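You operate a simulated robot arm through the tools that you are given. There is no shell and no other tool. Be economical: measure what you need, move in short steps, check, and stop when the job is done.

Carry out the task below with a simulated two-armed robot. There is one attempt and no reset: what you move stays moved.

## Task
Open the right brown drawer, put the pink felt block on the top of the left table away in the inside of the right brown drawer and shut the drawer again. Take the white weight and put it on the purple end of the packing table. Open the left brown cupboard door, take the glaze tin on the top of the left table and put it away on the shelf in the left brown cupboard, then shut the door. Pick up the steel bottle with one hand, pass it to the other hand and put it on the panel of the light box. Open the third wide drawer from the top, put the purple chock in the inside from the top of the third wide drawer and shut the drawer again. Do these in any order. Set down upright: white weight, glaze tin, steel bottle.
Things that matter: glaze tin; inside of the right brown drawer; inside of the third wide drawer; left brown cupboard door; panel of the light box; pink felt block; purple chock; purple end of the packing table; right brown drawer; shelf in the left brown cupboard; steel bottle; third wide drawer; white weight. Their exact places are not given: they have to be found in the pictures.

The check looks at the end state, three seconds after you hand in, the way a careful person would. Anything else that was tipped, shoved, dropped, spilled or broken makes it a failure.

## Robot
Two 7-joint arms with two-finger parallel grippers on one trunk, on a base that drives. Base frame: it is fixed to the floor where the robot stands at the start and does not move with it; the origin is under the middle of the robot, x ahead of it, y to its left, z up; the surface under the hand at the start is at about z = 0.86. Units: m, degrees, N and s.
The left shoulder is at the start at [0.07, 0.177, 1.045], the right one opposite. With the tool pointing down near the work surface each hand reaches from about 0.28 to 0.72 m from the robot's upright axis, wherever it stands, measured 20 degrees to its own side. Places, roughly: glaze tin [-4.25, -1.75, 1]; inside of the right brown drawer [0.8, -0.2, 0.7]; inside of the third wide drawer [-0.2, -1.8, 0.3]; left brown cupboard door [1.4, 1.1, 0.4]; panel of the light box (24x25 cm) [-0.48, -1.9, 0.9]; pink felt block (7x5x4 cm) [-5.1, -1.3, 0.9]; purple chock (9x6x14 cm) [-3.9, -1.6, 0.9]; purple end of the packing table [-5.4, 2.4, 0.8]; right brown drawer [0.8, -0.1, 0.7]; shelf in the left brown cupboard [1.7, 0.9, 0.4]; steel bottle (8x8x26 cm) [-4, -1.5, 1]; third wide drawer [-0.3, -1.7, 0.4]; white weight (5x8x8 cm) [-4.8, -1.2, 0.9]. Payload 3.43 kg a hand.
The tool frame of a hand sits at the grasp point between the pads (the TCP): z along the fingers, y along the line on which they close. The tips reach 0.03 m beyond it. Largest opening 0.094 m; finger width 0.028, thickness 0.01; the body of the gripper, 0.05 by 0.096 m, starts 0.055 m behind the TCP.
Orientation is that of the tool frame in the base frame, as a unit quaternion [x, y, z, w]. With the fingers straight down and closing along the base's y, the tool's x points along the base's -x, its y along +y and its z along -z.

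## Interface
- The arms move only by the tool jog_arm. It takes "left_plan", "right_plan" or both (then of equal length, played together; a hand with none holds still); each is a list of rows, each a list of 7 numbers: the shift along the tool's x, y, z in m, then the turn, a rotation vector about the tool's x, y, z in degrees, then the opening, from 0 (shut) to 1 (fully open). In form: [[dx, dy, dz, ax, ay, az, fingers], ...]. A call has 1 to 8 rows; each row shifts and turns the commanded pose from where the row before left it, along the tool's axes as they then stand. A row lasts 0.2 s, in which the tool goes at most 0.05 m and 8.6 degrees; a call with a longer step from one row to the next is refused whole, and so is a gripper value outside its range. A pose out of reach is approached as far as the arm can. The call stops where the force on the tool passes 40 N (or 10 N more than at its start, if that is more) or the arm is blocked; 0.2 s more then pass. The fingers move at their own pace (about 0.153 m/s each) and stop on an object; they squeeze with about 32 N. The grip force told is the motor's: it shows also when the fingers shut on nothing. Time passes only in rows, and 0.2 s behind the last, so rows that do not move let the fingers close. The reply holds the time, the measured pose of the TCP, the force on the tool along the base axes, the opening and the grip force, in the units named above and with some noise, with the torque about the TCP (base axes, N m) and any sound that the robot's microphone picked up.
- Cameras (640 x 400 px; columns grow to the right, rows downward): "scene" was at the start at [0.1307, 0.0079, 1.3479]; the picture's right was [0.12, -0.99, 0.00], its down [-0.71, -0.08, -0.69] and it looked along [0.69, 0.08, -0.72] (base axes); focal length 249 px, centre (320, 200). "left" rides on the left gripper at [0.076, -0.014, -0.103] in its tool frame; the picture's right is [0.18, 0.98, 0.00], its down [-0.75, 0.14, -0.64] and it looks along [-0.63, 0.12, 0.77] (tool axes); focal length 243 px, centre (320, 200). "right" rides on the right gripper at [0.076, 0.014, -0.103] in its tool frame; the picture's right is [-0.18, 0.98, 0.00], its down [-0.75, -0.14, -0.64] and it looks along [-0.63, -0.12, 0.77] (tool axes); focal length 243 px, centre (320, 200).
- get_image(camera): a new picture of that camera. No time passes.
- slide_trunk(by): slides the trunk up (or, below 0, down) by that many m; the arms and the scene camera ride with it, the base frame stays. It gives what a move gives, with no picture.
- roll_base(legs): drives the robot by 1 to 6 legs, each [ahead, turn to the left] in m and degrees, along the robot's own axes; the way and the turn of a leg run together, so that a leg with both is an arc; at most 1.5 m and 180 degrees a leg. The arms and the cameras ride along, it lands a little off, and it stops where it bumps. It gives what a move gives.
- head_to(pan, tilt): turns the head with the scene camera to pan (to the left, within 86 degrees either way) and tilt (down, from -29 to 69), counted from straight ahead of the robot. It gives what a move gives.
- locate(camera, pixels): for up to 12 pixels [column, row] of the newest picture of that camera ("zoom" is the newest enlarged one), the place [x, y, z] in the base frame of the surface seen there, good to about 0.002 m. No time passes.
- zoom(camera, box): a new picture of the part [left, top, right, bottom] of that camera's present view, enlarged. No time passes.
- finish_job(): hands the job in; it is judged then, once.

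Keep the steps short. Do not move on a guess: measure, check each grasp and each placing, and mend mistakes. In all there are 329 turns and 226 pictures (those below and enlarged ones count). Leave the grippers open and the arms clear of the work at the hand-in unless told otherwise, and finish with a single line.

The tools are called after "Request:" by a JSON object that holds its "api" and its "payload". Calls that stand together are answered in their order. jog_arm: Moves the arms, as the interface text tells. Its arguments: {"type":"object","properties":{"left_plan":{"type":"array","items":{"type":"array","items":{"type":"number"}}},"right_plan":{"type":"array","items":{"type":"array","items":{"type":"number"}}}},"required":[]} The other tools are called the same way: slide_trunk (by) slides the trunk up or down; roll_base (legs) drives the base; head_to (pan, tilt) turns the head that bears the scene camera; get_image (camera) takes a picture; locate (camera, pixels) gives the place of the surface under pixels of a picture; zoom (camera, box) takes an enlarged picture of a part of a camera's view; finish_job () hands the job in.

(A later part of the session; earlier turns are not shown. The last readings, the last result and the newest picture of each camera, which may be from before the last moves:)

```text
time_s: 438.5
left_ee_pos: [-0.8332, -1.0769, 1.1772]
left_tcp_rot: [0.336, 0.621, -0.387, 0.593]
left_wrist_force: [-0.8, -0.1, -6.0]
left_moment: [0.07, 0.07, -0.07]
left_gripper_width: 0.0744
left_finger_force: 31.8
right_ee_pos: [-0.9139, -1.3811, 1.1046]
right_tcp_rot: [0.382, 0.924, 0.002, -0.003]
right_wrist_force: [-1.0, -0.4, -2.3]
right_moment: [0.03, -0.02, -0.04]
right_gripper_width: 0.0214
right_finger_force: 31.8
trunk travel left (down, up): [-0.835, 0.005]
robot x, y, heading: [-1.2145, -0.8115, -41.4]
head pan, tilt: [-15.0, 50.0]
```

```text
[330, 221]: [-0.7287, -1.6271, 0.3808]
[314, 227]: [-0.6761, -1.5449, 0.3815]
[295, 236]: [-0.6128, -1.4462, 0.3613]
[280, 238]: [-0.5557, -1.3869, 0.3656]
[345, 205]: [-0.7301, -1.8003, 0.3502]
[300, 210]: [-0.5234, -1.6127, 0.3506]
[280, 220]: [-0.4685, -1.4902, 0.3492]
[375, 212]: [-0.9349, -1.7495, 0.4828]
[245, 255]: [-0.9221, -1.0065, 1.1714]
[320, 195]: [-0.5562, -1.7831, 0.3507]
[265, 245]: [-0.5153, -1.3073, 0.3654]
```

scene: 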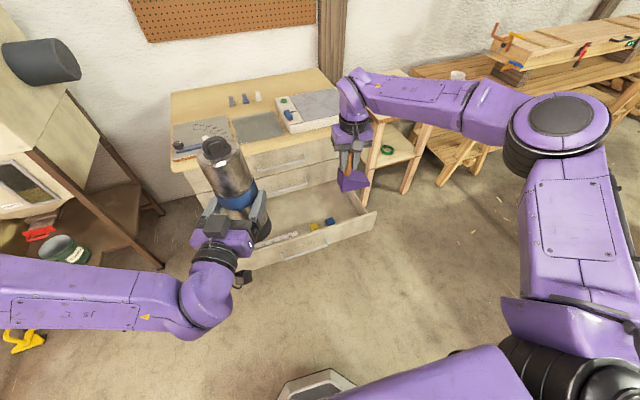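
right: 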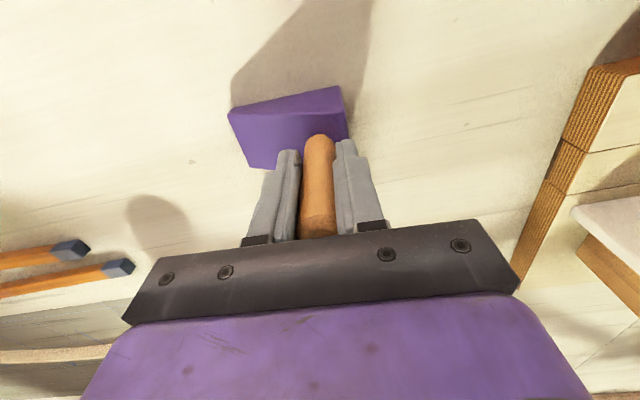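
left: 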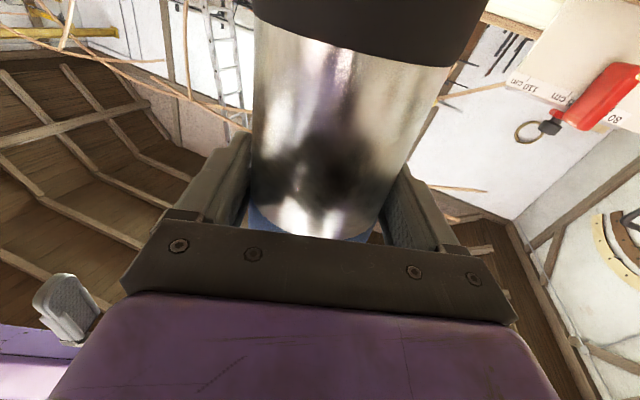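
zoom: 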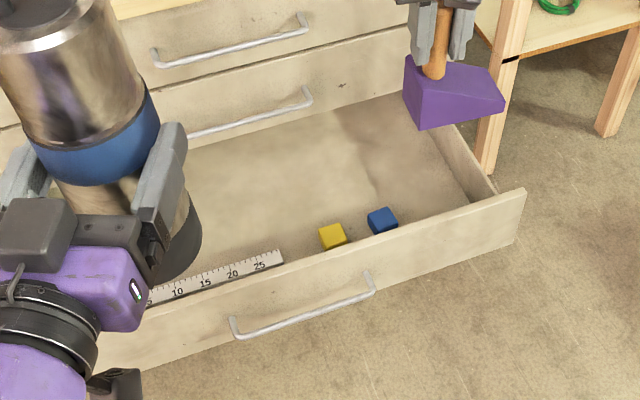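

Cubes and a ruler lie along the drawer front (D≈0.335). I'll lay the chock on its flat side behind them: turn the right hand 88° clockwise, then tilt it so it points left. First do this in the air.

Request:
{"api": "jog_arm", "payload": {"right_plan": [[0.04, 0, 0, 0, 0, 0, 0], [0.04, 0, 0, 0, 0, 0, 0], [0, 0, 0, 0, 0, 8.5, 0], [0, 0, 0, 0, 0, 8.5, 0], [0, 0, 0, 0, 0, 8.5, 0], [0, 0, 0, 0, 0, 8.5, 0], [0, 0, 0, 0, 0, 8.5, 0], [0, 0, 0, 0, 0, 8.5, 0]]}}

Request:
{"api": "jog_arm", "payload": {"right_plan": [[0, 0, 0, 0, 0, 8.5, 0], [0, 0, 0, 0, 0, 8.5, 0], [0, 0, 0, 0, 0, 8.5, 0], [0, 0, 0, 0, 0, 8.5, 0], [0, 0, 0, 0, 0, 4, 0]]}}

Request:
{"api": "jog_arm", "payload": {"right_plan": [[0, 0, 0, 0, 8.5, 0, 0], [0, 0, 0, 0, 8.5, 0, 0], [0, 0, 0, 0, 8.5, 0, 0], [0, 0, 0, 0, 8.5, 0, 0], [0, 0, 0, 0, 8.5, 0, 0], [0, 0, 0, 0, 8.5, 0, 0], [0, 0, 0, 0, 8.5, 0, 0], [0, 0, 0, 0, 8.5, 0, 0]]}}

Request:
{"api": "get_image", "payload": {"camera": "scene"}}

```text
time_s: 440.3
left_ee_pos: [-0.8337, -1.0775, 1.1769]
left_tcp_rot: [0.336, 0.621, -0.388, 0.593]
left_wrist_force: [0.1, 0.6, -6.6]
left_moment: [0.08, 0.05, 0.0]
left_gripper_width: 0.0747
left_finger_force: 31.6
right_ee_pos: [-0.9709, -1.3253, 1.1041]
right_tcp_rot: [0.743, 0.669, 0.001, -0.003]
right_wrist_force: [-0.2, 0.3, -1.9]
right_moment: [0.03, 0.0, 0.02]
right_gripper_width: 0.0213
right_finger_force: 32.1
trunk travel left (down, up): [-0.835, 0.005]
robot x, y, heading: [-1.2152, -0.8107, -40.9]
head pan, tilt: [-15.0, 50.0]
```

```text
time_s: 441.5
left_ee_pos: [-0.8346, -1.0775, 1.1762]
left_tcp_rot: [0.336, 0.621, -0.389, 0.592]
left_wrist_force: [-0.2, -0.2, -6.1]
left_moment: [0.04, 0.04, 0.03]
left_gripper_width: 0.0743
left_finger_force: 32.1
right_ee_pos: [-0.9701, -1.3249, 1.1056]
right_tcp_rot: [0.92, 0.392, 0.0, -0.003]
right_wrist_force: [-0.2, 0.4, -1.1]
right_moment: [-0.02, -0.01, 0.02]
right_gripper_width: 0.0217
right_finger_force: 32.4
trunk travel left (down, up): [-0.835, 0.005]
robot x, y, heading: [-1.2192, -0.8104, -41.5]
head pan, tilt: [-15.0, 50.0]
```

```text
time_s: 443.3
left_ee_pos: [-0.8338, -1.0772, 1.1778]
left_tcp_rot: [0.336, 0.622, -0.387, 0.593]
left_wrist_force: [-0.3, -0.3, -6.2]
left_moment: [0.07, 0.06, 0.02]
left_gripper_width: 0.0747
left_finger_force: 32.4
right_ee_pos: [-0.9706, -1.3255, 1.1046]
right_tcp_rot: [0.763, 0.322, 0.515, -0.222]
right_wrist_force: [0.0, 0.5, -1.2]
right_moment: [-0.08, 0.05, 0.02]
right_gripper_width: 0.0216
right_finger_force: 31.9
trunk travel left (down, up): [-0.835, 0.005]
robot x, y, heading: [-1.2129, -0.8121, -41.3]
head pan, tilt: [-15.0, 50.0]
```

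```text
118 pictures are left
```

scene: 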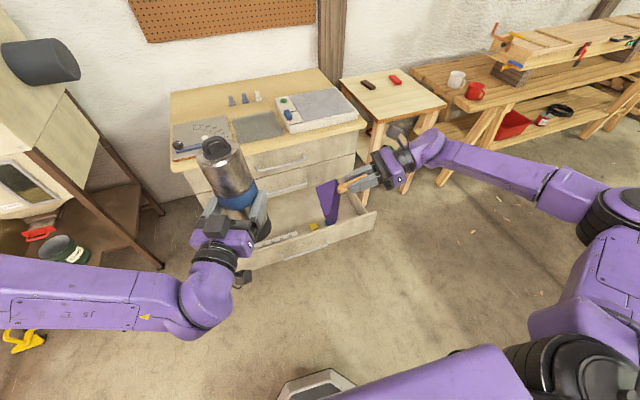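

Check the forearm heights relative to the TCP (z 1.105).

Request:
{"api": "locate", "payload": {"camera": "scene", "pixels": [[395, 165], [430, 143], [470, 150], [520, 172], [560, 190], [610, 210], [328, 200], [355, 180]]}}

```text
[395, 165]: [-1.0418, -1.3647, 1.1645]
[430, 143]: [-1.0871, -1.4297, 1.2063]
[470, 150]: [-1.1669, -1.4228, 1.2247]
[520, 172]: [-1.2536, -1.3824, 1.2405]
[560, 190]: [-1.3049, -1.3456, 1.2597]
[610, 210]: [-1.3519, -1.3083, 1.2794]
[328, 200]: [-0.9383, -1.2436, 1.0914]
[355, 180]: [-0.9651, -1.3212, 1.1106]
```

The posture works, but the forearm would graze the drawer front; reduce the tilt by 12° and lower the right hand 25 cm relative to the body.

Request:
{"api": "jog_arm", "payload": {"right_plan": [[0, 0, 0, 0, -6, 0, 0], [0, 0, 0, 0, -6, 0, 0], [-0.0345, 0, 0.0233, 0, 0, 0, 0], [-0.0345, 0, 0.0233, 0, 0, 0, 0], [-0.0345, 0, 0.0233, 0, 0, 0, 0], [-0.0345, 0, 0.0233, 0, 0, 0, 0], [-0.0345, 0, 0.0233, 0, 0, 0, 0], [-0.0345, 0, 0.0233, 0, 0, 0, 0]]}}

Request:
{"api": "roll_base", "payload": {"legs": [[0, 6.3], [0.3, 0]]}}

Request:
{"api": "get_image", "payload": {"camera": "scene"}}

```text
time_s: 445.1
left_ee_pos: [-0.8332, -1.0772, 1.1768]
left_tcp_rot: [0.335, 0.622, -0.387, 0.593]
left_wrist_force: [0.2, -0.8, -6.0]
left_moment: [0.06, 0.04, -0.01]
left_gripper_width: 0.0746
left_finger_force: 32.7
right_ee_pos: [-0.9701, -1.3256, 0.8508]
right_tcp_rot: [0.813, 0.344, 0.431, -0.187]
right_wrist_force: [0.1, -0.5, -1.6]
right_moment: [-0.1, 0.04, 0.03]
right_gripper_width: 0.0216
right_finger_force: 32.2
trunk travel left (down, up): [-0.835, 0.005]
robot x, y, heading: [-1.2156, -0.8084, -41.4]
head pan, tilt: [-15.0, 50.0]
```

```text
time_s: 447.7
left_ee_pos: [-0.5551, -1.2031, 1.1778]
left_tcp_rot: [0.299, 0.639, -0.352, 0.615]
left_wrist_force: [-0.8, 0.9, -5.1]
left_moment: [0.04, 0.05, -0.04]
left_gripper_width: 0.0745
left_finger_force: 32.0
right_ee_pos: [-0.6637, -1.4662, 0.8513]
right_tcp_rot: [0.791, 0.39, 0.42, -0.211]
right_wrist_force: [-0.2, -0.4, -0.5]
right_moment: [-0.08, 0.03, 0.01]
right_gripper_width: 0.0216
right_finger_force: 32.5
trunk travel left (down, up): [-0.835, 0.005]
robot x, y, heading: [-0.969, -0.9893, -34.3]
head pan, tilt: [-15.0, 50.0]
```

```text
117 pictures are left
```

scene: 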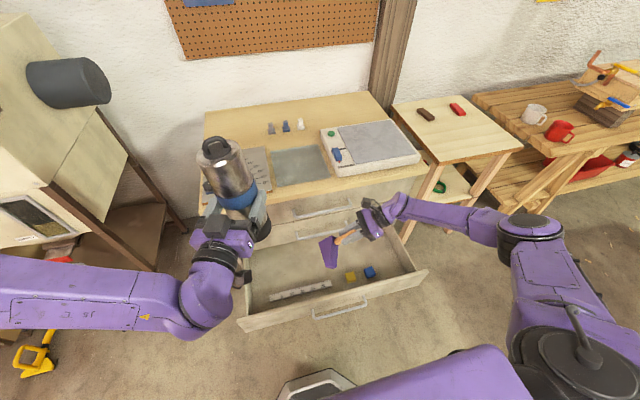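

Drive 0.115 forward, check, then lower the trunk.

Request:
{"api": "roll_base", "payload": {"legs": [[0.115, 0]]}}

Request:
{"api": "slide_trunk", "payload": {"by": -0.2}}

Request:
{"api": "head_to", "payload": {"pan": -15, "tilt": 60}}

Request:
{"api": "get_image", "payload": {"camera": "scene"}}

Request:
{"api": "get_image", "payload": {"camera": "right"}}

```text
time_s: 448.9
left_ee_pos: [-0.4605, -1.2678, 1.1785]
left_tcp_rot: [0.298, 0.64, -0.352, 0.615]
left_wrist_force: [0.5, 0.0, -5.8]
left_moment: [0.09, 0.09, -0.06]
left_gripper_width: 0.0744
left_finger_force: 32.0
right_ee_pos: [-0.5667, -1.5325, 0.8519]
right_tcp_rot: [0.791, 0.392, 0.42, -0.211]
right_wrist_force: [-0.4, -0.9, -0.5]
right_moment: [-0.05, 0.06, 0.0]
right_gripper_width: 0.0214
right_finger_force: 31.9
trunk travel left (down, up): [-0.835, 0.005]
robot x, y, heading: [-0.8713, -1.0541, -34.6]
head pan, tilt: [-15.0, 50.0]
```

```text
time_s: 451.1
left_ee_pos: [-0.4608, -1.2692, 0.9773]
left_tcp_rot: [0.3, 0.639, -0.352, 0.614]
left_wrist_force: [-0.4, 0.1, -6.1]
left_moment: [0.08, 0.06, 0.01]
left_gripper_width: 0.0745
left_finger_force: 32.0
right_ee_pos: [-0.5672, -1.5327, 0.6502]
right_tcp_rot: [0.791, 0.392, 0.42, -0.212]
right_wrist_force: [-1.0, -0.4, -1.7]
right_moment: [-0.08, 0.04, -0.03]
right_gripper_width: 0.0215
right_finger_force: 32.4
trunk travel left (down, up): [-0.635, 0.205]
robot x, y, heading: [-0.8706, -1.0535, -34.5]
head pan, tilt: [-15.0, 50.0]
```

```text
time_s: 451.8
left_ee_pos: [-0.4593, -1.2694, 0.9756]
left_tcp_rot: [0.299, 0.64, -0.353, 0.614]
left_wrist_force: [0.1, -0.5, -5.7]
left_moment: [0.09, 0.05, 0.02]
left_gripper_width: 0.0746
left_finger_force: 32.5
right_ee_pos: [-0.5668, -1.5324, 0.6511]
right_tcp_rot: [0.791, 0.392, 0.419, -0.213]
right_wrist_force: [-0.1, -1.1, -1.9]
right_moment: [-0.09, 0.06, 0.0]
right_gripper_width: 0.0217
right_finger_force: 31.6
trunk travel left (down, up): [-0.635, 0.205]
robot x, y, heading: [-0.8682, -1.0489, -34.9]
head pan, tilt: [-15.0, 60.0]
```

```text
116 pictures are left
```

scene: 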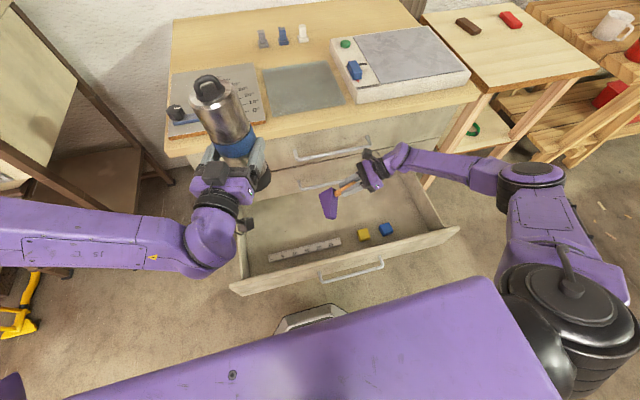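

```text
115 pictures are left
```

right: 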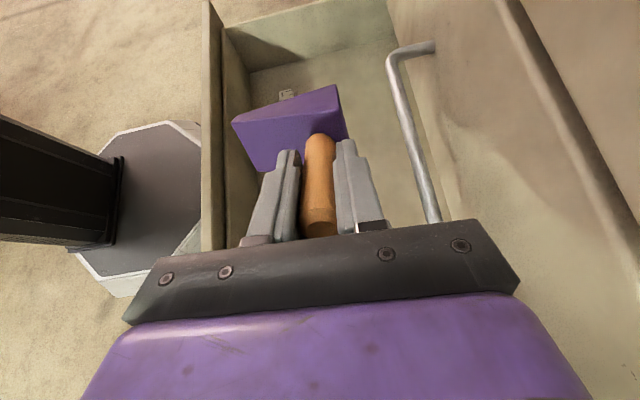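

Clear of the second handle. Lower a further 0.2.

Request:
{"api": "slide_trunk", "payload": {"by": -0.19}}

Request:
{"api": "get_image", "payload": {"camera": "scene"}}

Request:
{"api": "get_image", "payload": {"camera": "right"}}

```text
time_s: 453.9
left_ee_pos: [-0.4602, -1.269, 0.7879]
left_tcp_rot: [0.299, 0.64, -0.353, 0.614]
left_wrist_force: [0.0, 0.5, -5.7]
left_moment: [0.06, 0.06, 0.01]
left_gripper_width: 0.0744
left_finger_force: 31.6
right_ee_pos: [-0.5675, -1.5328, 0.4608]
right_tcp_rot: [0.791, 0.391, 0.42, -0.212]
right_wrist_force: [-0.6, 0.3, -1.5]
right_moment: [-0.1, 0.03, -0.03]
right_gripper_width: 0.0214
right_finger_force: 32.8
trunk travel left (down, up): [-0.445, 0.395]
robot x, y, heading: [-0.869, -1.0506, -34.8]
head pan, tilt: [-15.0, 60.0]
```

```text
114 pictures are left
```

scene: 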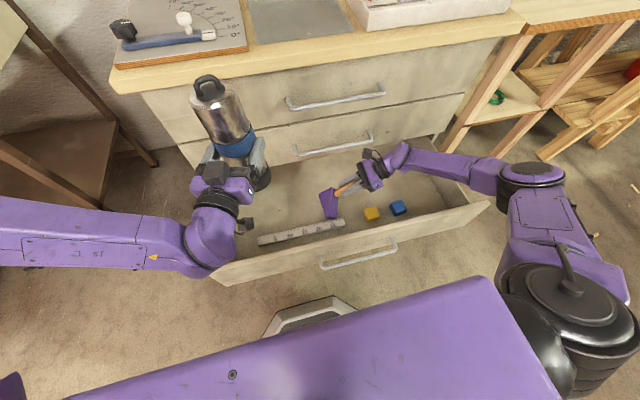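

```text
113 pictures are left
```

right: 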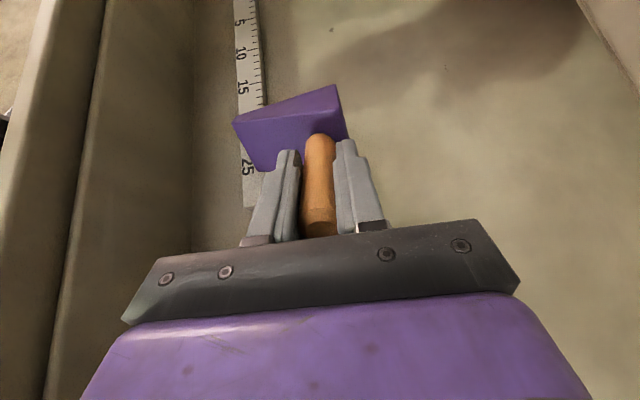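

The wedge's thin end is over the ruler's edge; shift 2.2 cm deeper, then lower 2.2 cm with force watch.

Request:
{"api": "jog_arm", "payload": {"right_plan": [[0, 0.022, 0, 0, 0, 0, 0], [-0.006, 0, 0.004, 0, 0, 0, 0], [-0.006, 0, 0.004, 0, 0, 0, 0], [-0.006, 0, 0.004, 0, 0, 0, 0]]}}

Request:
{"api": "zoom", "payload": {"camera": "scene", "box": [220, 110, 520, 290]}}

Request:
{"api": "get_image", "payload": {"camera": "right"}}

```text
time_s: 454.9
left_ee_pos: [-0.4591, -1.2689, 0.7861]
left_tcp_rot: [0.299, 0.64, -0.352, 0.614]
left_wrist_force: [0.4, 0.3, -6.5]
left_moment: [0.09, 0.09, 0.01]
left_gripper_width: 0.0742
left_finger_force: 32.1
right_ee_pos: [-0.5501, -1.5469, 0.4395]
right_tcp_rot: [0.791, 0.392, 0.419, -0.212]
right_wrist_force: [-0.1, -0.1, -1.1]
right_moment: [-0.06, 0.03, -0.01]
right_gripper_width: 0.0215
right_finger_force: 31.8
trunk travel left (down, up): [-0.445, 0.395]
robot x, y, heading: [-0.8692, -1.0441, -34.8]
head pan, tilt: [-15.0, 60.0]
```

```text
2.13 times, centred on (370, 200) of scene
```

zoom: 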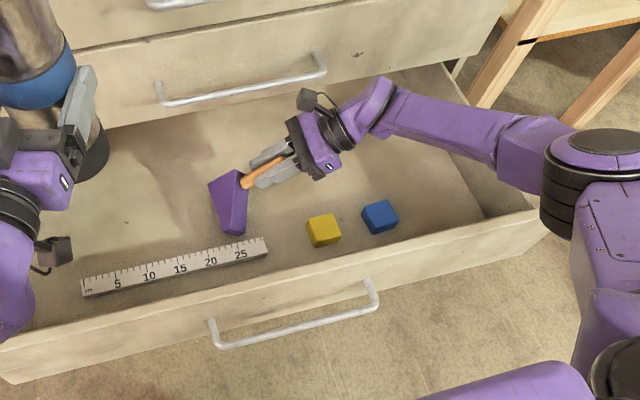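

```text
111 pictures are left
```

right: 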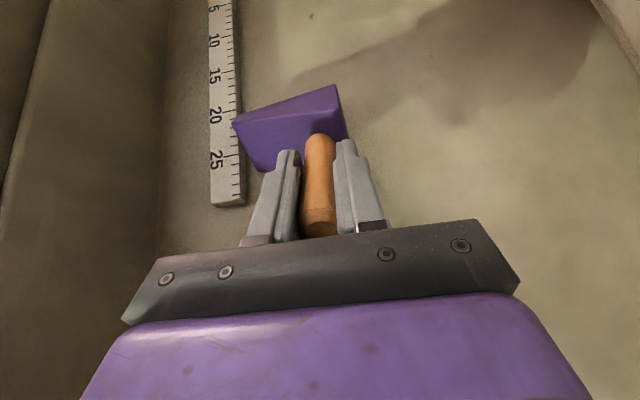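

Clear of the ruler. Lower until contact.

Request:
{"api": "jog_arm", "payload": {"right_plan": [[-0.004, 0, 0.0028, 0, 0, 0, 0], [-0.004, 0, 0.0028, 0, 0, 0, 0], [-0.003, 0, 0.002, 0, 0, 0, 0]]}}

```text
time_s: 455.7
left_ee_pos: [-0.462, -1.2686, 0.7889]
left_tcp_rot: [0.299, 0.639, -0.353, 0.614]
left_wrist_force: [1.3, 0.5, -6.6]
left_moment: [0.03, 0.04, 0.01]
left_gripper_width: 0.0744
left_finger_force: 31.9
right_ee_pos: [-0.5502, -1.5468, 0.429]
right_tcp_rot: [0.791, 0.391, 0.421, -0.21]
right_wrist_force: [-2.9, -6.9, 17.9]
right_moment: [0.45, -0.69, -0.25]
right_gripper_width: 0.0218
right_finger_force: 31.7
trunk travel left (down, up): [-0.445, 0.395]
robot x, y, heading: [-0.8716, -1.054, -34.6]
head pan, tilt: [-15.0, 60.0]
```

Contact. Open; the chock should settle onto its side. Then look.

Request:
{"api": "jog_arm", "payload": {"right_plan": [[0, 0, 0, 0, 0, 0, 0.5], [0, 0, 0, 0, 0, 0, 0.7], [0, 0, 0, 0, 0, 0, 0.7]]}}

Request:
{"api": "get_image", "payload": {"camera": "right"}}

Request:
{"api": "zoom", "payload": {"camera": "scene", "box": [220, 110, 520, 290]}}

```text
time_s: 456.5
left_ee_pos: [-0.4599, -1.269, 0.7883]
left_tcp_rot: [0.299, 0.64, -0.352, 0.614]
left_wrist_force: [0.2, 0.3, -5.8]
left_moment: [0.08, 0.06, -0.01]
left_gripper_width: 0.0746
left_finger_force: 32.4
right_ee_pos: [-0.5496, -1.546, 0.4248]
right_tcp_rot: [0.792, 0.392, 0.418, -0.212]
right_wrist_force: [0.4, -0.3, -0.2]
right_moment: [0.03, -0.02, 0.0]
right_gripper_width: 0.066
right_finger_force: 0.1
trunk travel left (down, up): [-0.445, 0.395]
robot x, y, heading: [-0.8726, -1.0485, -34.7]
head pan, tilt: [-15.0, 60.0]
```

```text
110 pictures are left
```

right: 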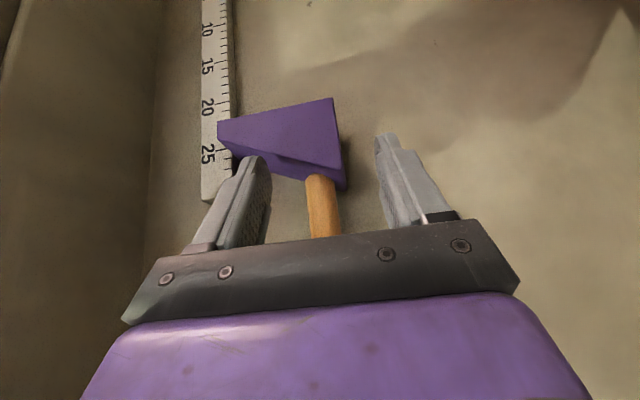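

```text
2.13 times, centred on (370, 200) of scene
```

zoom: 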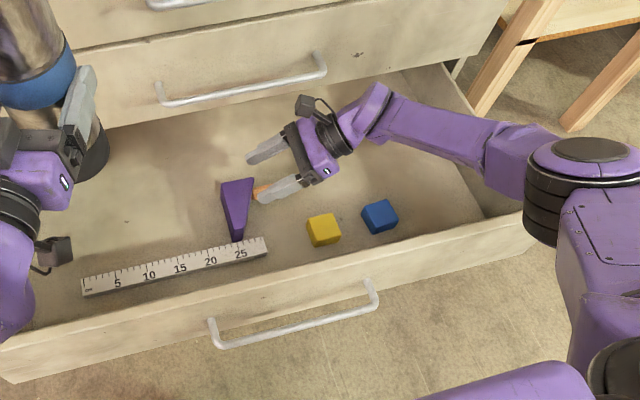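

The chock has settled on its side. Back the hand off along its axis.

Request:
{"api": "jog_arm", "payload": {"right_plan": [[0, 0, -0.03, 0, 0, 0, 0.8], [0, 0, -0.04, 0, 0, 0, 0.8], [0.03, 0, -0.03, 0, 0, 0, 0.8], [0.03, 0, -0.02, 0, 0, 0, 0.8], [0.04, 0, 0, 0, 0, 0, 0.5], [0.04, 0, 0, 0, 0, 0, 0.2]]}}

Request:
{"api": "zoom", "payload": {"camera": "scene", "box": [220, 110, 520, 290]}}

Request:
{"api": "locate", "payload": {"camera": "zoom", "pixels": [[240, 190], [232, 225], [262, 190], [250, 180], [225, 195], [265, 250]]}}

```text
time_s: 457.9
left_ee_pos: [-0.4605, -1.2703, 0.7876]
left_tcp_rot: [0.299, 0.64, -0.353, 0.614]
left_wrist_force: [0.6, 0.2, -6.2]
left_moment: [0.03, 0.05, 0.01]
left_gripper_width: 0.0744
left_finger_force: 32.3
right_ee_pos: [-0.5619, -1.5663, 0.6067]
right_tcp_rot: [0.792, 0.391, 0.418, -0.212]
right_wrist_force: [0.2, -0.5, -0.4]
right_moment: [-0.01, 0.0, 0.02]
right_gripper_width: 0.0186
right_finger_force: 0.0
trunk travel left (down, up): [-0.445, 0.395]
robot x, y, heading: [-0.8731, -1.0482, -34.7]
head pan, tilt: [-15.0, 60.0]
```

```text
2.13 times, centred on (370, 200) of scene
```

zoom: 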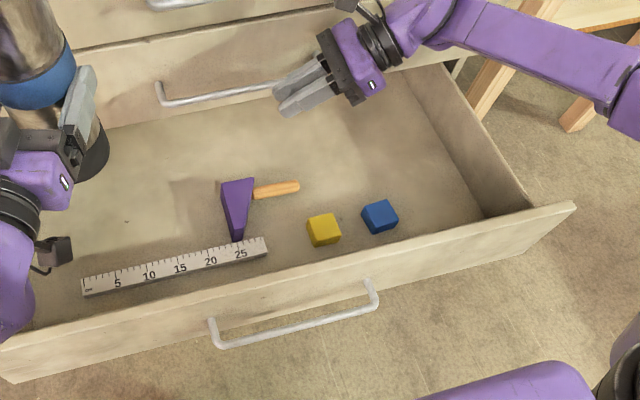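

```text
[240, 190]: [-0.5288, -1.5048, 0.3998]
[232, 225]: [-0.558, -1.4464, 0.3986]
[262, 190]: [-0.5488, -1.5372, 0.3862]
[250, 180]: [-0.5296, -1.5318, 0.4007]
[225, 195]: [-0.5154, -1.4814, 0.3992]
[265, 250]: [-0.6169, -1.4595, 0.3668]
```

Chock lies flat (top z 0.40) in the drawer. Back out, then set the right hand pointing forward for pushing the drawer shut.

Request:
{"api": "roll_base", "payload": {"legs": [[-0.4, 0]]}}

Request:
{"api": "jog_arm", "payload": {"right_plan": [[0, 0, 0, 0, -8, 0, 0], [0, 0, 0, 0, -8, 0, 0], [0, 0, 0, 0, -8, 0, 0], [0, 0, 0, 0, -8, 0, 0], [0, 0, 0, 0, -8, 0, 0], [0, 0, 0, 0, -8, 0, 0], [0, 0, 0, 0, -8, 0, 0]]}}

Request:
{"api": "jog_arm", "payload": {"right_plan": [[0, 0, 0, -8.5, 0, 0, 0], [0, 0, 0, -8.5, 0, 0, 0], [0, 0, 0, -8.5, 0, 0, 0], [0, 0, 0, -8.5, 0, 0, 0], [0, 0, 0, -8.5, 0, 0, 0], [0, 0, 0, -8.5, 0, 0, 0], [0, 0, 0, -8.5, 0, 0, 0], [0, 0, 0, -8.5, 0, 0, 0]]}}

Request:
{"api": "jog_arm", "payload": {"right_plan": [[0, 0, 0, -8, 0, 0, 0], [0, 0, 0, -8, 0, 0, 0], [0, 0, 0, -6, 0, 0, 0]]}}

Request:
{"api": "get_image", "payload": {"camera": "scene"}}

```text
time_s: 460.4
left_ee_pos: [-0.7904, -1.0437, 0.7885]
left_tcp_rot: [0.301, 0.638, -0.355, 0.613]
left_wrist_force: [0.2, 0.4, -5.9]
left_moment: [0.04, 0.03, 0.01]
left_gripper_width: 0.0744
left_finger_force: 31.7
right_ee_pos: [-0.8929, -1.3402, 0.6064]
right_tcp_rot: [0.792, 0.39, 0.42, -0.211]
right_wrist_force: [-0.7, 0.3, -0.4]
right_moment: [-0.01, -0.01, -0.02]
right_gripper_width: 0.0191
right_finger_force: 0.0
trunk travel left (down, up): [-0.445, 0.395]
robot x, y, heading: [-1.1969, -0.8204, -35.0]
head pan, tilt: [-15.0, 60.0]
```

```text
time_s: 462.0
left_ee_pos: [-0.7893, -1.0439, 0.7872]
left_tcp_rot: [0.3, 0.639, -0.354, 0.613]
left_wrist_force: [-0.3, 0.9, -5.6]
left_moment: [0.06, 0.06, -0.02]
left_gripper_width: 0.0744
left_finger_force: 32.0
right_ee_pos: [-0.8923, -1.3404, 0.6076]
right_tcp_rot: [0.897, 0.442, -0.001, -0.003]
right_wrist_force: [-0.3, 0.6, 0.5]
right_moment: [-0.01, 0.0, 0.01]
right_gripper_width: 0.0
right_finger_force: 31.7
trunk travel left (down, up): [-0.445, 0.395]
robot x, y, heading: [-1.1975, -0.8254, -35.0]
head pan, tilt: [-15.0, 60.0]
```

```text
time_s: 463.8
left_ee_pos: [-0.79, -1.0435, 0.7874]
left_tcp_rot: [0.3, 0.639, -0.355, 0.612]
left_wrist_force: [-0.4, 0.4, -6.2]
left_moment: [0.07, 0.07, 0.0]
left_gripper_width: 0.0743
left_finger_force: 32.2
right_ee_pos: [-0.8912, -1.3403, 0.6063]
right_tcp_rot: [0.746, 0.366, 0.247, 0.498]
right_wrist_force: [-0.3, 0.4, 0.1]
right_moment: [0.0, 0.02, -0.02]
right_gripper_width: 0.0
right_finger_force: 32.0
trunk travel left (down, up): [-0.445, 0.395]
robot x, y, heading: [-1.1965, -0.8233, -35.0]
head pan, tilt: [-15.0, 60.0]
```

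```text
time_s: 464.6
left_ee_pos: [-0.7887, -1.0438, 0.7883]
left_tcp_rot: [0.301, 0.639, -0.353, 0.613]
left_wrist_force: [0.5, 0.1, -5.5]
left_moment: [0.07, 0.07, -0.03]
left_gripper_width: 0.0739
left_finger_force: 31.6
right_ee_pos: [-0.8911, -1.3407, 0.6063]
right_tcp_rot: [0.636, 0.312, 0.312, 0.633]
right_wrist_force: [-0.3, -0.1, 0.4]
right_moment: [0.0, -0.02, 0.0]
right_gripper_width: 0.0001
right_finger_force: 31.8
trunk travel left (down, up): [-0.445, 0.395]
robot x, y, heading: [-1.197, -0.8234, -35.2]
head pan, tilt: [-15.0, 60.0]
```

```text
107 pictures are left
```

scene: 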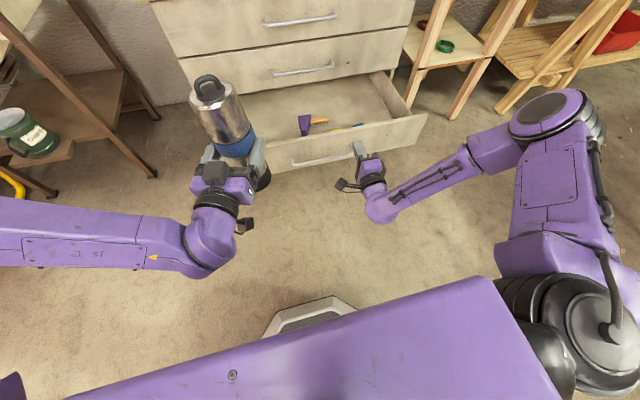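

Lower the hand to z≈0.45, centre on the drawer, and drive forward 0.4 to push it in.

Request:
{"api": "jog_arm", "payload": {"right_plan": [[0.011, -0.039, 0, 0, 0, 0, 0], [0.011, -0.039, 0, 0, 0, 0, 0], [0.011, -0.039, 0, 0, 0, 0, 0], [0.011, -0.039, 0, 0, 0, 0, 0]]}}

Request:
{"api": "roll_base", "payload": {"legs": [[0.4, 0]]}}

Request:
{"api": "get_image", "payload": {"camera": "scene"}}

```text
time_s: 465.6
left_ee_pos: [-0.7888, -1.043, 0.7865]
left_tcp_rot: [0.3, 0.639, -0.353, 0.613]
left_wrist_force: [0.3, 0.7, -6.1]
left_moment: [0.09, 0.08, -0.02]
left_gripper_width: 0.0744
left_finger_force: 31.8
right_ee_pos: [-0.8636, -1.3026, 0.4496]
right_tcp_rot: [0.636, 0.314, 0.312, 0.632]
right_wrist_force: [-0.1, 0.4, 0.0]
right_moment: [-0.01, -0.01, 0.01]
right_gripper_width: 0.0
right_finger_force: 31.8
trunk travel left (down, up): [-0.445, 0.395]
robot x, y, heading: [-1.195, -0.8221, -34.4]
head pan, tilt: [-15.0, 60.0]
```

```text
time_s: 468.1
left_ee_pos: [-0.4604, -1.2733, 0.7876]
left_tcp_rot: [0.3, 0.64, -0.354, 0.613]
left_wrist_force: [0.4, 0.3, -5.9]
left_moment: [0.07, 0.05, 0.0]
left_gripper_width: 0.0743
left_finger_force: 32.1
right_ee_pos: [-0.5362, -1.5329, 0.4504]
right_tcp_rot: [0.637, 0.313, 0.312, 0.631]
right_wrist_force: [-0.2, -0.2, -0.7]
right_moment: [0.02, -0.02, -0.01]
right_gripper_width: 0.0
right_finger_force: 31.9
trunk travel left (down, up): [-0.445, 0.395]
robot x, y, heading: [-0.8705, -1.0545, -35.1]
head pan, tilt: [-15.0, 60.0]
```

```text
106 pictures are left
```

scene: 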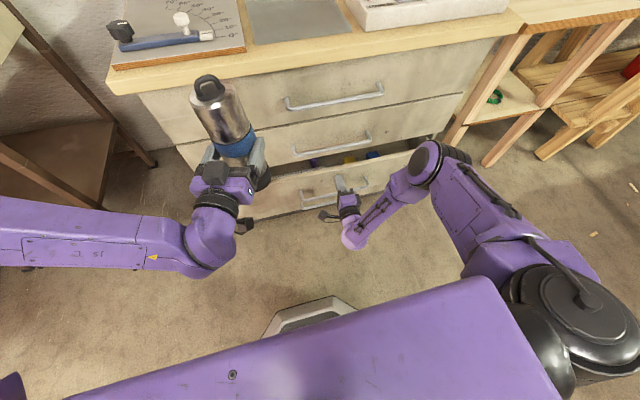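

About 6.5 cm remain; push with the arm.

Request:
{"api": "jog_arm", "payload": {"right_plan": [[0, 0, 0.015, 0, 0, 0, 0], [0, 0, 0.015, 0, 0, 0, 0], [0, 0, 0.015, 0, 0, 0, 0], [0, 0, 0.01, 0, 0, 0, 0], [0, 0, 0.006, 0, 0, 0, 0], [0, 0, 0.006, 0, 0, 0, 0], [0, 0, 0.006, 0, 0, 0, 0]]}}

Request:
{"api": "get_image", "payload": {"camera": "scene"}}

Request:
{"api": "locate", "payload": {"camera": "scene", "pixels": [[290, 190], [310, 200], [385, 165], [400, 135], [270, 140], [265, 205], [320, 195], [300, 175]]}}

```text
time_s: 469.6
left_ee_pos: [-0.4644, -1.2714, 0.7881]
left_tcp_rot: [0.301, 0.639, -0.355, 0.612]
left_wrist_force: [-0.7, -0.4, -4.8]
left_moment: [0.05, 0.03, 0.0]
left_gripper_width: 0.0744
left_finger_force: 31.4
right_ee_pos: [-0.4865, -1.5717, 0.4482]
right_tcp_rot: [0.638, 0.313, 0.312, 0.63]
right_wrist_force: [-9.8, 7.2, 11.9]
right_moment: [-0.18, -0.52, 0.18]
right_gripper_width: 0.0
right_finger_force: 31.8
trunk travel left (down, up): [-0.445, 0.395]
robot x, y, heading: [-0.8705, -1.0545, -35.6]
head pan, tilt: [-15.0, 60.0]
stopped in row 7 (right hand): the force on the tool passed its limit at 47 N (the readings are from after the stop); the commanded pose is now the measured one
```

```text
105 pictures are left
```

scene: 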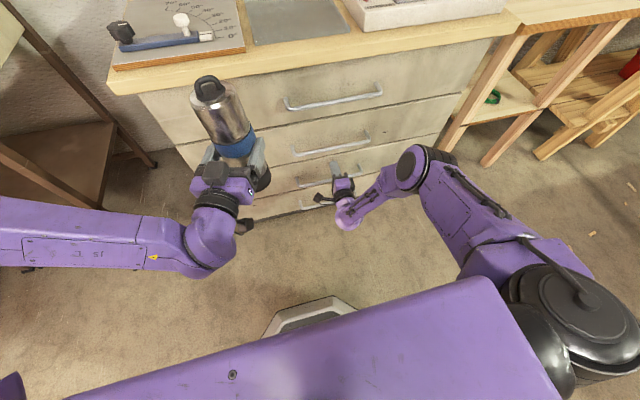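

```text
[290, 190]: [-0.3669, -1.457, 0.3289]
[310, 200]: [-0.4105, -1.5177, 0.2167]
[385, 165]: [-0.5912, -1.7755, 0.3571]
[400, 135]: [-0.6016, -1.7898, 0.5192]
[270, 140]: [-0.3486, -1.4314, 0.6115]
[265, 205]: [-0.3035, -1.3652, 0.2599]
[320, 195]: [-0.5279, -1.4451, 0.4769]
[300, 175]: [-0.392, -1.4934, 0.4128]
```

All points read D≈0.538: third drawer is closed. Retract the right hand, back up, raise the trunk and look at the light box.

Request:
{"api": "jog_arm", "payload": {"right_plan": [[0, 0, -0.04, 0, 0, 0, 0], [0, 0, -0.04, 0, 0, 0, 0], [0, 0, -0.04, 0, 0, 0, 0]]}}

Request:
{"api": "roll_base", "payload": {"legs": [[-0.3, 0]]}}

Request:
{"api": "slide_trunk", "payload": {"by": 0.35}}

Request:
{"api": "head_to", "payload": {"pan": -20, "tilt": 40}}

Request:
{"api": "get_image", "payload": {"camera": "scene"}}

```text
time_s: 470.4
left_ee_pos: [-0.4622, -1.2732, 0.7874]
left_tcp_rot: [0.301, 0.639, -0.354, 0.613]
left_wrist_force: [0.0, -0.4, -6.0]
left_moment: [0.05, 0.05, 0.01]
left_gripper_width: 0.0742
left_finger_force: 32.1
right_ee_pos: [-0.5796, -1.502, 0.4476]
right_tcp_rot: [0.639, 0.315, 0.312, 0.629]
right_wrist_force: [-0.1, 0.4, -0.7]
right_moment: [0.0, 0.03, 0.03]
right_gripper_width: 0.0
right_finger_force: 32.1
trunk travel left (down, up): [-0.445, 0.395]
robot x, y, heading: [-0.8706, -1.0496, -34.9]
head pan, tilt: [-15.0, 60.0]
```

```text
time_s: 472.5
left_ee_pos: [-0.7105, -1.0977, 0.7865]
left_tcp_rot: [0.299, 0.64, -0.352, 0.614]
left_wrist_force: [0.1, 0.1, -6.4]
left_moment: [0.07, 0.1, 0.0]
left_gripper_width: 0.0743
left_finger_force: 32.4
right_ee_pos: [-0.8279, -1.3273, 0.448]
right_tcp_rot: [0.638, 0.316, 0.312, 0.629]
right_wrist_force: [-0.2, 1.1, 0.7]
right_moment: [0.04, -0.03, -0.04]
right_gripper_width: 0.0
right_finger_force: 32.3
trunk travel left (down, up): [-0.445, 0.395]
robot x, y, heading: [-1.1216, -0.8801, -35.0]
head pan, tilt: [-15.0, 60.0]
```

```text
time_s: 475.9
left_ee_pos: [-0.7099, -1.0992, 1.1371]
left_tcp_rot: [0.3, 0.64, -0.353, 0.613]
left_wrist_force: [-0.7, 0.2, -6.0]
left_moment: [0.06, 0.05, 0.03]
left_gripper_width: 0.0742
left_finger_force: 31.8
right_ee_pos: [-0.8273, -1.3282, 0.7967]
right_tcp_rot: [0.638, 0.315, 0.312, 0.629]
right_wrist_force: [0.9, 0.8, 0.1]
right_moment: [0.02, -0.01, -0.01]
right_gripper_width: 0.0003
right_finger_force: 31.9
trunk travel left (down, up): [-0.795, 0.045]
robot x, y, heading: [-1.1205, -0.8773, -35.1]
head pan, tilt: [-15.0, 60.0]
```

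```text
time_s: 476.7
left_ee_pos: [-0.7101, -1.0992, 1.1373]
left_tcp_rot: [0.301, 0.639, -0.354, 0.613]
left_wrist_force: [-0.1, -0.6, -6.0]
left_moment: [0.07, 0.07, 0.02]
left_gripper_width: 0.0742
left_finger_force: 32.5
right_ee_pos: [-0.8275, -1.3266, 0.797]
right_tcp_rot: [0.638, 0.316, 0.313, 0.629]
right_wrist_force: [0.5, 0.4, -0.5]
right_moment: [0.03, -0.02, -0.02]
right_gripper_width: 0.0002
right_finger_force: 31.6
trunk travel left (down, up): [-0.795, 0.045]
robot x, y, heading: [-1.1197, -0.8778, -35.1]
head pan, tilt: [-20.0, 40.0]
```

```text
104 pictures are left
```

scene: 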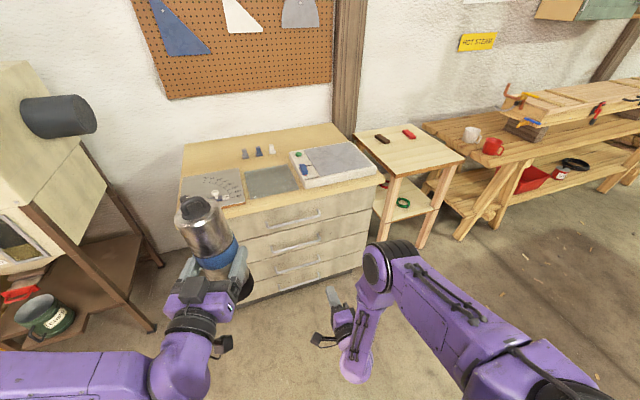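

Measure the light-box panel corners.

Request:
{"api": "zoom", "payload": {"camera": "scene", "box": [270, 125, 400, 205]}}

Request:
{"api": "locate", "payload": {"camera": "zoom", "pixels": [[190, 115], [385, 95], [500, 205], [275, 240], [340, 160], [175, 225], [140, 150], [260, 262], [520, 230], [350, 200], [430, 180]]}}

```text
4.92 times, centred on (335, 165) of scene
```

zoom: 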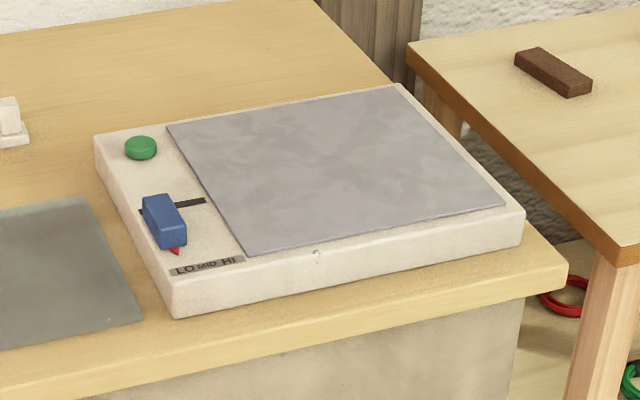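

```text
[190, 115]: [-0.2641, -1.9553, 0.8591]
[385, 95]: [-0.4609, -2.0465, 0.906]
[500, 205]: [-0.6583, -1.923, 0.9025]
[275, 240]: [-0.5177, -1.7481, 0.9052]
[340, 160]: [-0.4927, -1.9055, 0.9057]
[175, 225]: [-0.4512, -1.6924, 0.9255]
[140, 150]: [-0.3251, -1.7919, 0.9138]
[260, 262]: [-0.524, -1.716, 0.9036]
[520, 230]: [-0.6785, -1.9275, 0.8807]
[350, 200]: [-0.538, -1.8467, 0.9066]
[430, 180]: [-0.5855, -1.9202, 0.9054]
```

Panel z=0.906, D 0.575–0.80, T −1.95…−1.72. Target the bottle at (-0.526,-1.879). First lift the right hand out of the way and extend the left 10 cm forward.

Request:
{"api": "jog_arm", "payload": {"right_plan": [[0, 0.045, -0.012, 0, 0, 0, 0], [0, 0.045, -0.012, 0, 0, 0, 0], [0, 0.045, -0.012, 0, 0, 0, 0], [0, 0.045, -0.012, 0, 0, 0, 0], [0, 0.045, -0.012, 0, 0, 0, 0], [0, 0.045, -0.012, 0, 0, 0, 0], [0, 0.045, -0.012, 0, 0, 0, 0]], "left_plan": [[0, 0.007, 0.019, 0, 0, 0, 0], [0, 0.007, 0.019, 0, 0, 0, 0], [0, 0.007, 0.019, 0, 0, 0, 0], [0, 0.007, 0.019, 0, 0, 0, 0], [0, 0.006, 0.018, 0, 0, 0, 0], [0, 0, 0, 0, 0, 0, 0], [0, 0, 0, 0, 0, 0, 0]]}}

Request:
{"api": "roll_base", "payload": {"legs": [[0, -90], [0.53, 0], [0, 90]]}}

Request:
{"api": "get_image", "payload": {"camera": "scene"}}

```text
time_s: 478.3
left_ee_pos: [-0.6297, -1.1582, 1.1337]
left_tcp_rot: [0.299, 0.641, -0.352, 0.613]
left_wrist_force: [0.4, 0.4, -6.2]
left_moment: [0.08, 0.06, 0.0]
left_gripper_width: 0.0742
left_finger_force: 32.4
right_ee_pos: [-0.8452, -1.2938, 1.0755]
right_tcp_rot: [0.639, 0.316, 0.312, 0.628]
right_wrist_force: [-0.4, -0.4, 0.0]
right_moment: [0.0, -0.02, 0.0]
right_gripper_width: 0.0
right_finger_force: 32.2
right hand out of reach, approached as far as the arm can: row 6, 7
trunk travel left (down, up): [-0.795, 0.045]
robot x, y, heading: [-1.1191, -0.8816, -35.1]
head pan, tilt: [-20.0, 40.0]
```

```text
time_s: 489.1
left_ee_pos: [-0.9446, -1.5869, 1.1326]
left_tcp_rot: [0.299, 0.641, -0.351, 0.614]
left_wrist_force: [-0.5, -0.7, -5.9]
left_moment: [0.07, 0.07, -0.01]
left_gripper_width: 0.0732
left_finger_force: 32.1
right_ee_pos: [-1.1589, -1.724, 1.0745]
right_tcp_rot: [0.638, 0.317, 0.313, 0.628]
right_wrist_force: [0.0, 0.3, 0.2]
right_moment: [-0.02, 0.01, -0.01]
right_gripper_width: 0.0
right_finger_force: 32.2
trunk travel left (down, up): [-0.795, 0.045]
robot x, y, heading: [-1.4354, -1.3087, -34.7]
head pan, tilt: [-20.0, 40.0]
```

```text
102 pictures are left
```

scene: 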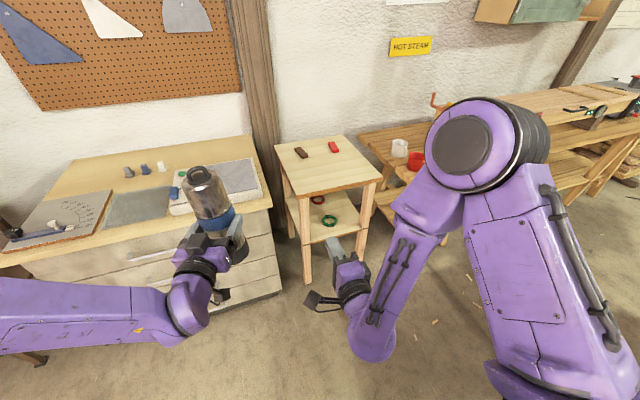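

Bottle is aligned (T −1.841). Drive 0.51 forward.

Request:
{"api": "roll_base", "payload": {"legs": [[0.51, 0]]}}

Request:
{"api": "head_to", "payload": {"pan": 0, "tilt": 45}}

Request:
{"api": "get_image", "payload": {"camera": "scene"}}

Request:
{"api": "get_image", "payload": {"camera": "left"}}

```text
time_s: 492.1
left_ee_pos: [-0.5338, -1.8728, 1.133]
left_tcp_rot: [0.3, 0.64, -0.352, 0.613]
left_wrist_force: [0.3, 0.7, -6.2]
left_moment: [0.07, 0.05, -0.01]
left_gripper_width: 0.0732
left_finger_force: 31.7
right_ee_pos: [-0.7487, -2.0095, 1.0748]
right_tcp_rot: [0.638, 0.316, 0.312, 0.629]
right_wrist_force: [-0.1, 1.0, -0.4]
right_moment: [0.02, 0.0, -0.01]
right_gripper_width: 0.0001
right_finger_force: 31.6
trunk travel left (down, up): [-0.795, 0.045]
robot x, y, heading: [-1.0263, -1.5938, -34.6]
head pan, tilt: [-20.0, 40.0]
```

```text
time_s: 492.9
left_ee_pos: [-0.534, -1.8736, 1.1332]
left_tcp_rot: [0.299, 0.641, -0.351, 0.613]
left_wrist_force: [0.7, 0.0, -5.6]
left_moment: [0.07, 0.07, -0.01]
left_gripper_width: 0.0729
left_finger_force: 31.7
right_ee_pos: [-0.749, -2.0091, 1.0737]
right_tcp_rot: [0.639, 0.315, 0.312, 0.628]
right_wrist_force: [0.4, -1.1, 0.1]
right_moment: [0.01, 0.01, 0.02]
right_gripper_width: 0.0001
right_finger_force: 32.5
trunk travel left (down, up): [-0.795, 0.045]
robot x, y, heading: [-1.022, -1.596, -35.1]
head pan, tilt: [0.0, 45.0]
```

```text
101 pictures are left
```

scene: 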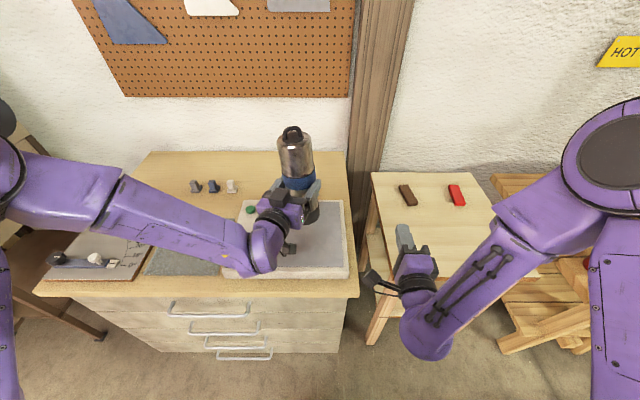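

```text
100 pictures are left
```

left: 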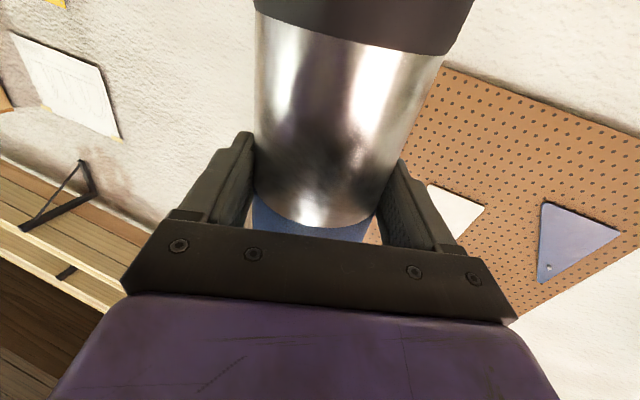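

Check the bottle's uprightness: locate points down its front.

Request:
{"api": "zoom", "payload": {"camera": "scene", "box": [230, 110, 370, 290]}}

Request:
{"api": "locate", "payload": {"camera": "zoom", "pixels": [[245, 90], [285, 130], [290, 150], [292, 175], [300, 190], [262, 150], [318, 150], [268, 180], [320, 178], [360, 240]]}}

```text
2.22 times, centred on (300, 200) of scene
```

zoom: 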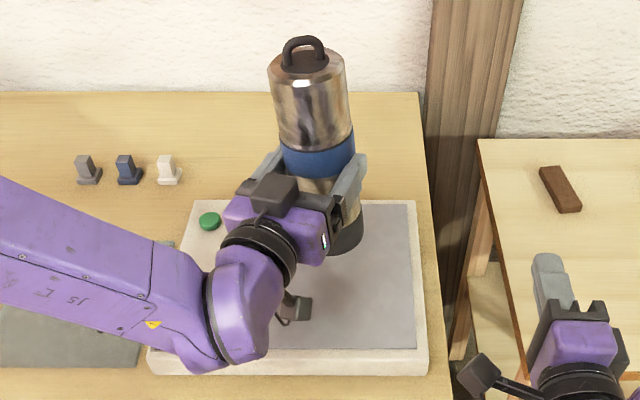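

```text
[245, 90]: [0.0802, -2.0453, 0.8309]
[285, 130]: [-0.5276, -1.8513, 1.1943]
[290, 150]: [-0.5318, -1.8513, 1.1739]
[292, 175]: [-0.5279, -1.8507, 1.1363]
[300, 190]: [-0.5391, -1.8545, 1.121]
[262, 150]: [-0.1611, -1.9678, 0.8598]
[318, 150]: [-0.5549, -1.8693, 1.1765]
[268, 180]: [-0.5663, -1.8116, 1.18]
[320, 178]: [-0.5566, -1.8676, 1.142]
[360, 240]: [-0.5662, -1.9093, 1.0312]
```

Bottle is upright within ~2°. Lower it toward the panel.

Request:
{"api": "jog_arm", "payload": {"left_plan": [[0.03, 0.0025, 0, 0, 0, 0, 0], [0.03, 0.0025, 0, 0, 0, 0, 0], [0.025, 0.002, 0, 0, 0, 0, 0], [0.012, 0.001, 0, 0, 0, 0, 0], [0.005, 0, 0, 0, 0, 0, 0]]}}

Request:
{"api": "zoom", "payload": {"camera": "scene", "box": [230, 110, 370, 290]}}

```text
time_s: 494.1
left_ee_pos: [-0.5657, -1.8931, 1.0497]
left_tcp_rot: [0.298, 0.643, -0.346, 0.615]
left_wrist_force: [-0.5, -1.3, -5.6]
left_moment: [0.11, 0.08, 0.03]
left_gripper_width: 0.0729
left_finger_force: 31.6
left hand out of reach, approached as far as the arm can: row 1, 2, 3, 4
right_ee_pos: [-0.75, -2.0096, 1.0738]
right_tcp_rot: [0.638, 0.316, 0.312, 0.629]
right_wrist_force: [0.1, 0.4, 0.1]
right_moment: [-0.02, 0.0, -0.01]
right_gripper_width: 0.0
right_finger_force: 31.9
trunk travel left (down, up): [-0.795, 0.045]
robot x, y, heading: [-1.0232, -1.5945, -34.6]
head pan, tilt: [0.0, 45.0]
```

```text
2.22 times, centred on (300, 200) of scene
```

zoom: 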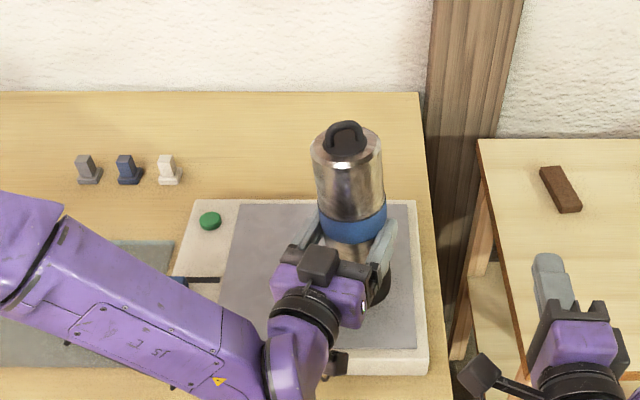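

Check the left forearm's height over the box before the last lowering.

Request:
{"api": "locate", "payload": {"camera": "zoom", "pixels": [[40, 250], [120, 310], [200, 350], [280, 340], [335, 362], [185, 282], [345, 135], [350, 175], [385, 290]]}}

Request:
{"api": "get_image", "payload": {"camera": "left"}}

```text
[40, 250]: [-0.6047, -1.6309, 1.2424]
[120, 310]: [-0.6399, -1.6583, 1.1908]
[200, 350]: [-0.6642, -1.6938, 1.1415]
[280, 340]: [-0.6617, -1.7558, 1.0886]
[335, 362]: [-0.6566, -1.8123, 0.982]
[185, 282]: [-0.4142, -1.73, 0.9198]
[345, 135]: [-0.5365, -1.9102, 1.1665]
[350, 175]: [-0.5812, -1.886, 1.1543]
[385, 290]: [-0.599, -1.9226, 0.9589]
```

```text
97 pictures are left
```

left: 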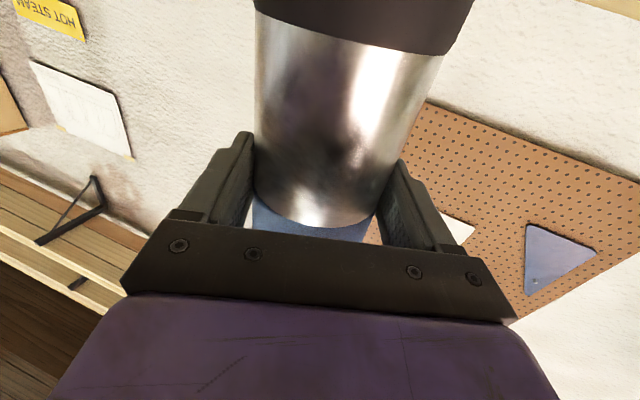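

Forearm is well clear. Lid reads z≈1.166 → base ≈0.935, gap ≈3 cm. Lower trunk by 2.3 cm.

Request:
{"api": "slide_trunk", "payload": {"by": -0.023}}

Request:
{"api": "jog_arm", "payload": {"left_plan": [[0, 0, 0, 0, 0, 0, 0]]}}

```text
time_s: 494.8
left_ee_pos: [-0.5659, -1.8924, 1.0278]
left_tcp_rot: [0.299, 0.643, -0.349, 0.613]
left_wrist_force: [0.5, -0.9, -5.9]
left_moment: [0.07, 0.06, 0.02]
left_gripper_width: 0.073
left_finger_force: 32.2
right_ee_pos: [-0.7487, -2.0102, 1.0515]
right_tcp_rot: [0.638, 0.315, 0.312, 0.629]
right_wrist_force: [-0.5, 0.3, 0.4]
right_moment: [-0.02, 0.02, -0.01]
right_gripper_width: 0.0
right_finger_force: 32.4
trunk travel left (down, up): [-0.772, 0.068]
robot x, y, heading: [-1.0255, -1.5952, -34.8]
head pan, tilt: [0.0, 45.0]
```

```text
time_s: 495.2
left_ee_pos: [-0.5659, -1.8919, 1.027]
left_tcp_rot: [0.298, 0.643, -0.348, 0.614]
left_wrist_force: [-0.5, 0.2, -5.9]
left_moment: [0.06, 0.04, -0.02]
left_gripper_width: 0.073
left_finger_force: 32.1
right_ee_pos: [-0.7491, -2.0103, 1.0506]
right_tcp_rot: [0.638, 0.315, 0.313, 0.629]
right_wrist_force: [-0.1, -1.1, -0.3]
right_moment: [0.0, 0.0, -0.01]
right_gripper_width: 0.0
right_finger_force: 32.1
trunk travel left (down, up): [-0.772, 0.068]
robot x, y, heading: [-1.0234, -1.596, -34.9]
head pan, tilt: [0.0, 45.0]
```

No contact yet; continue in 3 mm trunk steps.

Request:
{"api": "slide_trunk", "payload": {"by": -0.004}}

Request:
{"api": "slide_trunk", "payload": {"by": -0.003}}

```text
time_s: 495.7
left_ee_pos: [-0.5655, -1.8928, 1.0224]
left_tcp_rot: [0.299, 0.643, -0.349, 0.613]
left_wrist_force: [0.1, 0.3, -6.0]
left_moment: [0.03, 0.06, 0.01]
left_gripper_width: 0.0732
left_finger_force: 32.3
right_ee_pos: [-0.7494, -2.0108, 1.0472]
right_tcp_rot: [0.639, 0.316, 0.312, 0.629]
right_wrist_force: [0.7, -0.3, 0.5]
right_moment: [0.0, 0.0, 0.01]
right_gripper_width: 0.0
right_finger_force: 31.9
trunk travel left (down, up): [-0.768, 0.072]
robot x, y, heading: [-1.0234, -1.5931, -34.8]
head pan, tilt: [0.0, 45.0]
```

```text
time_s: 496.3
left_ee_pos: [-0.566, -1.892, 1.021]
left_tcp_rot: [0.298, 0.642, -0.348, 0.614]
left_wrist_force: [0.8, -0.4, -2.3]
left_moment: [0.05, -0.04, 0.01]
left_gripper_width: 0.0728
left_finger_force: 31.5
right_ee_pos: [-0.7494, -2.0091, 1.0445]
right_tcp_rot: [0.638, 0.316, 0.313, 0.629]
right_wrist_force: [-0.4, 0.7, -0.1]
right_moment: [0.02, 0.02, 0.01]
right_gripper_width: 0.0
right_finger_force: 32.4
trunk travel left (down, up): [-0.765, 0.075]
robot x, y, heading: [-1.0225, -1.594, -34.4]
head pan, tilt: [0.0, 45.0]
```

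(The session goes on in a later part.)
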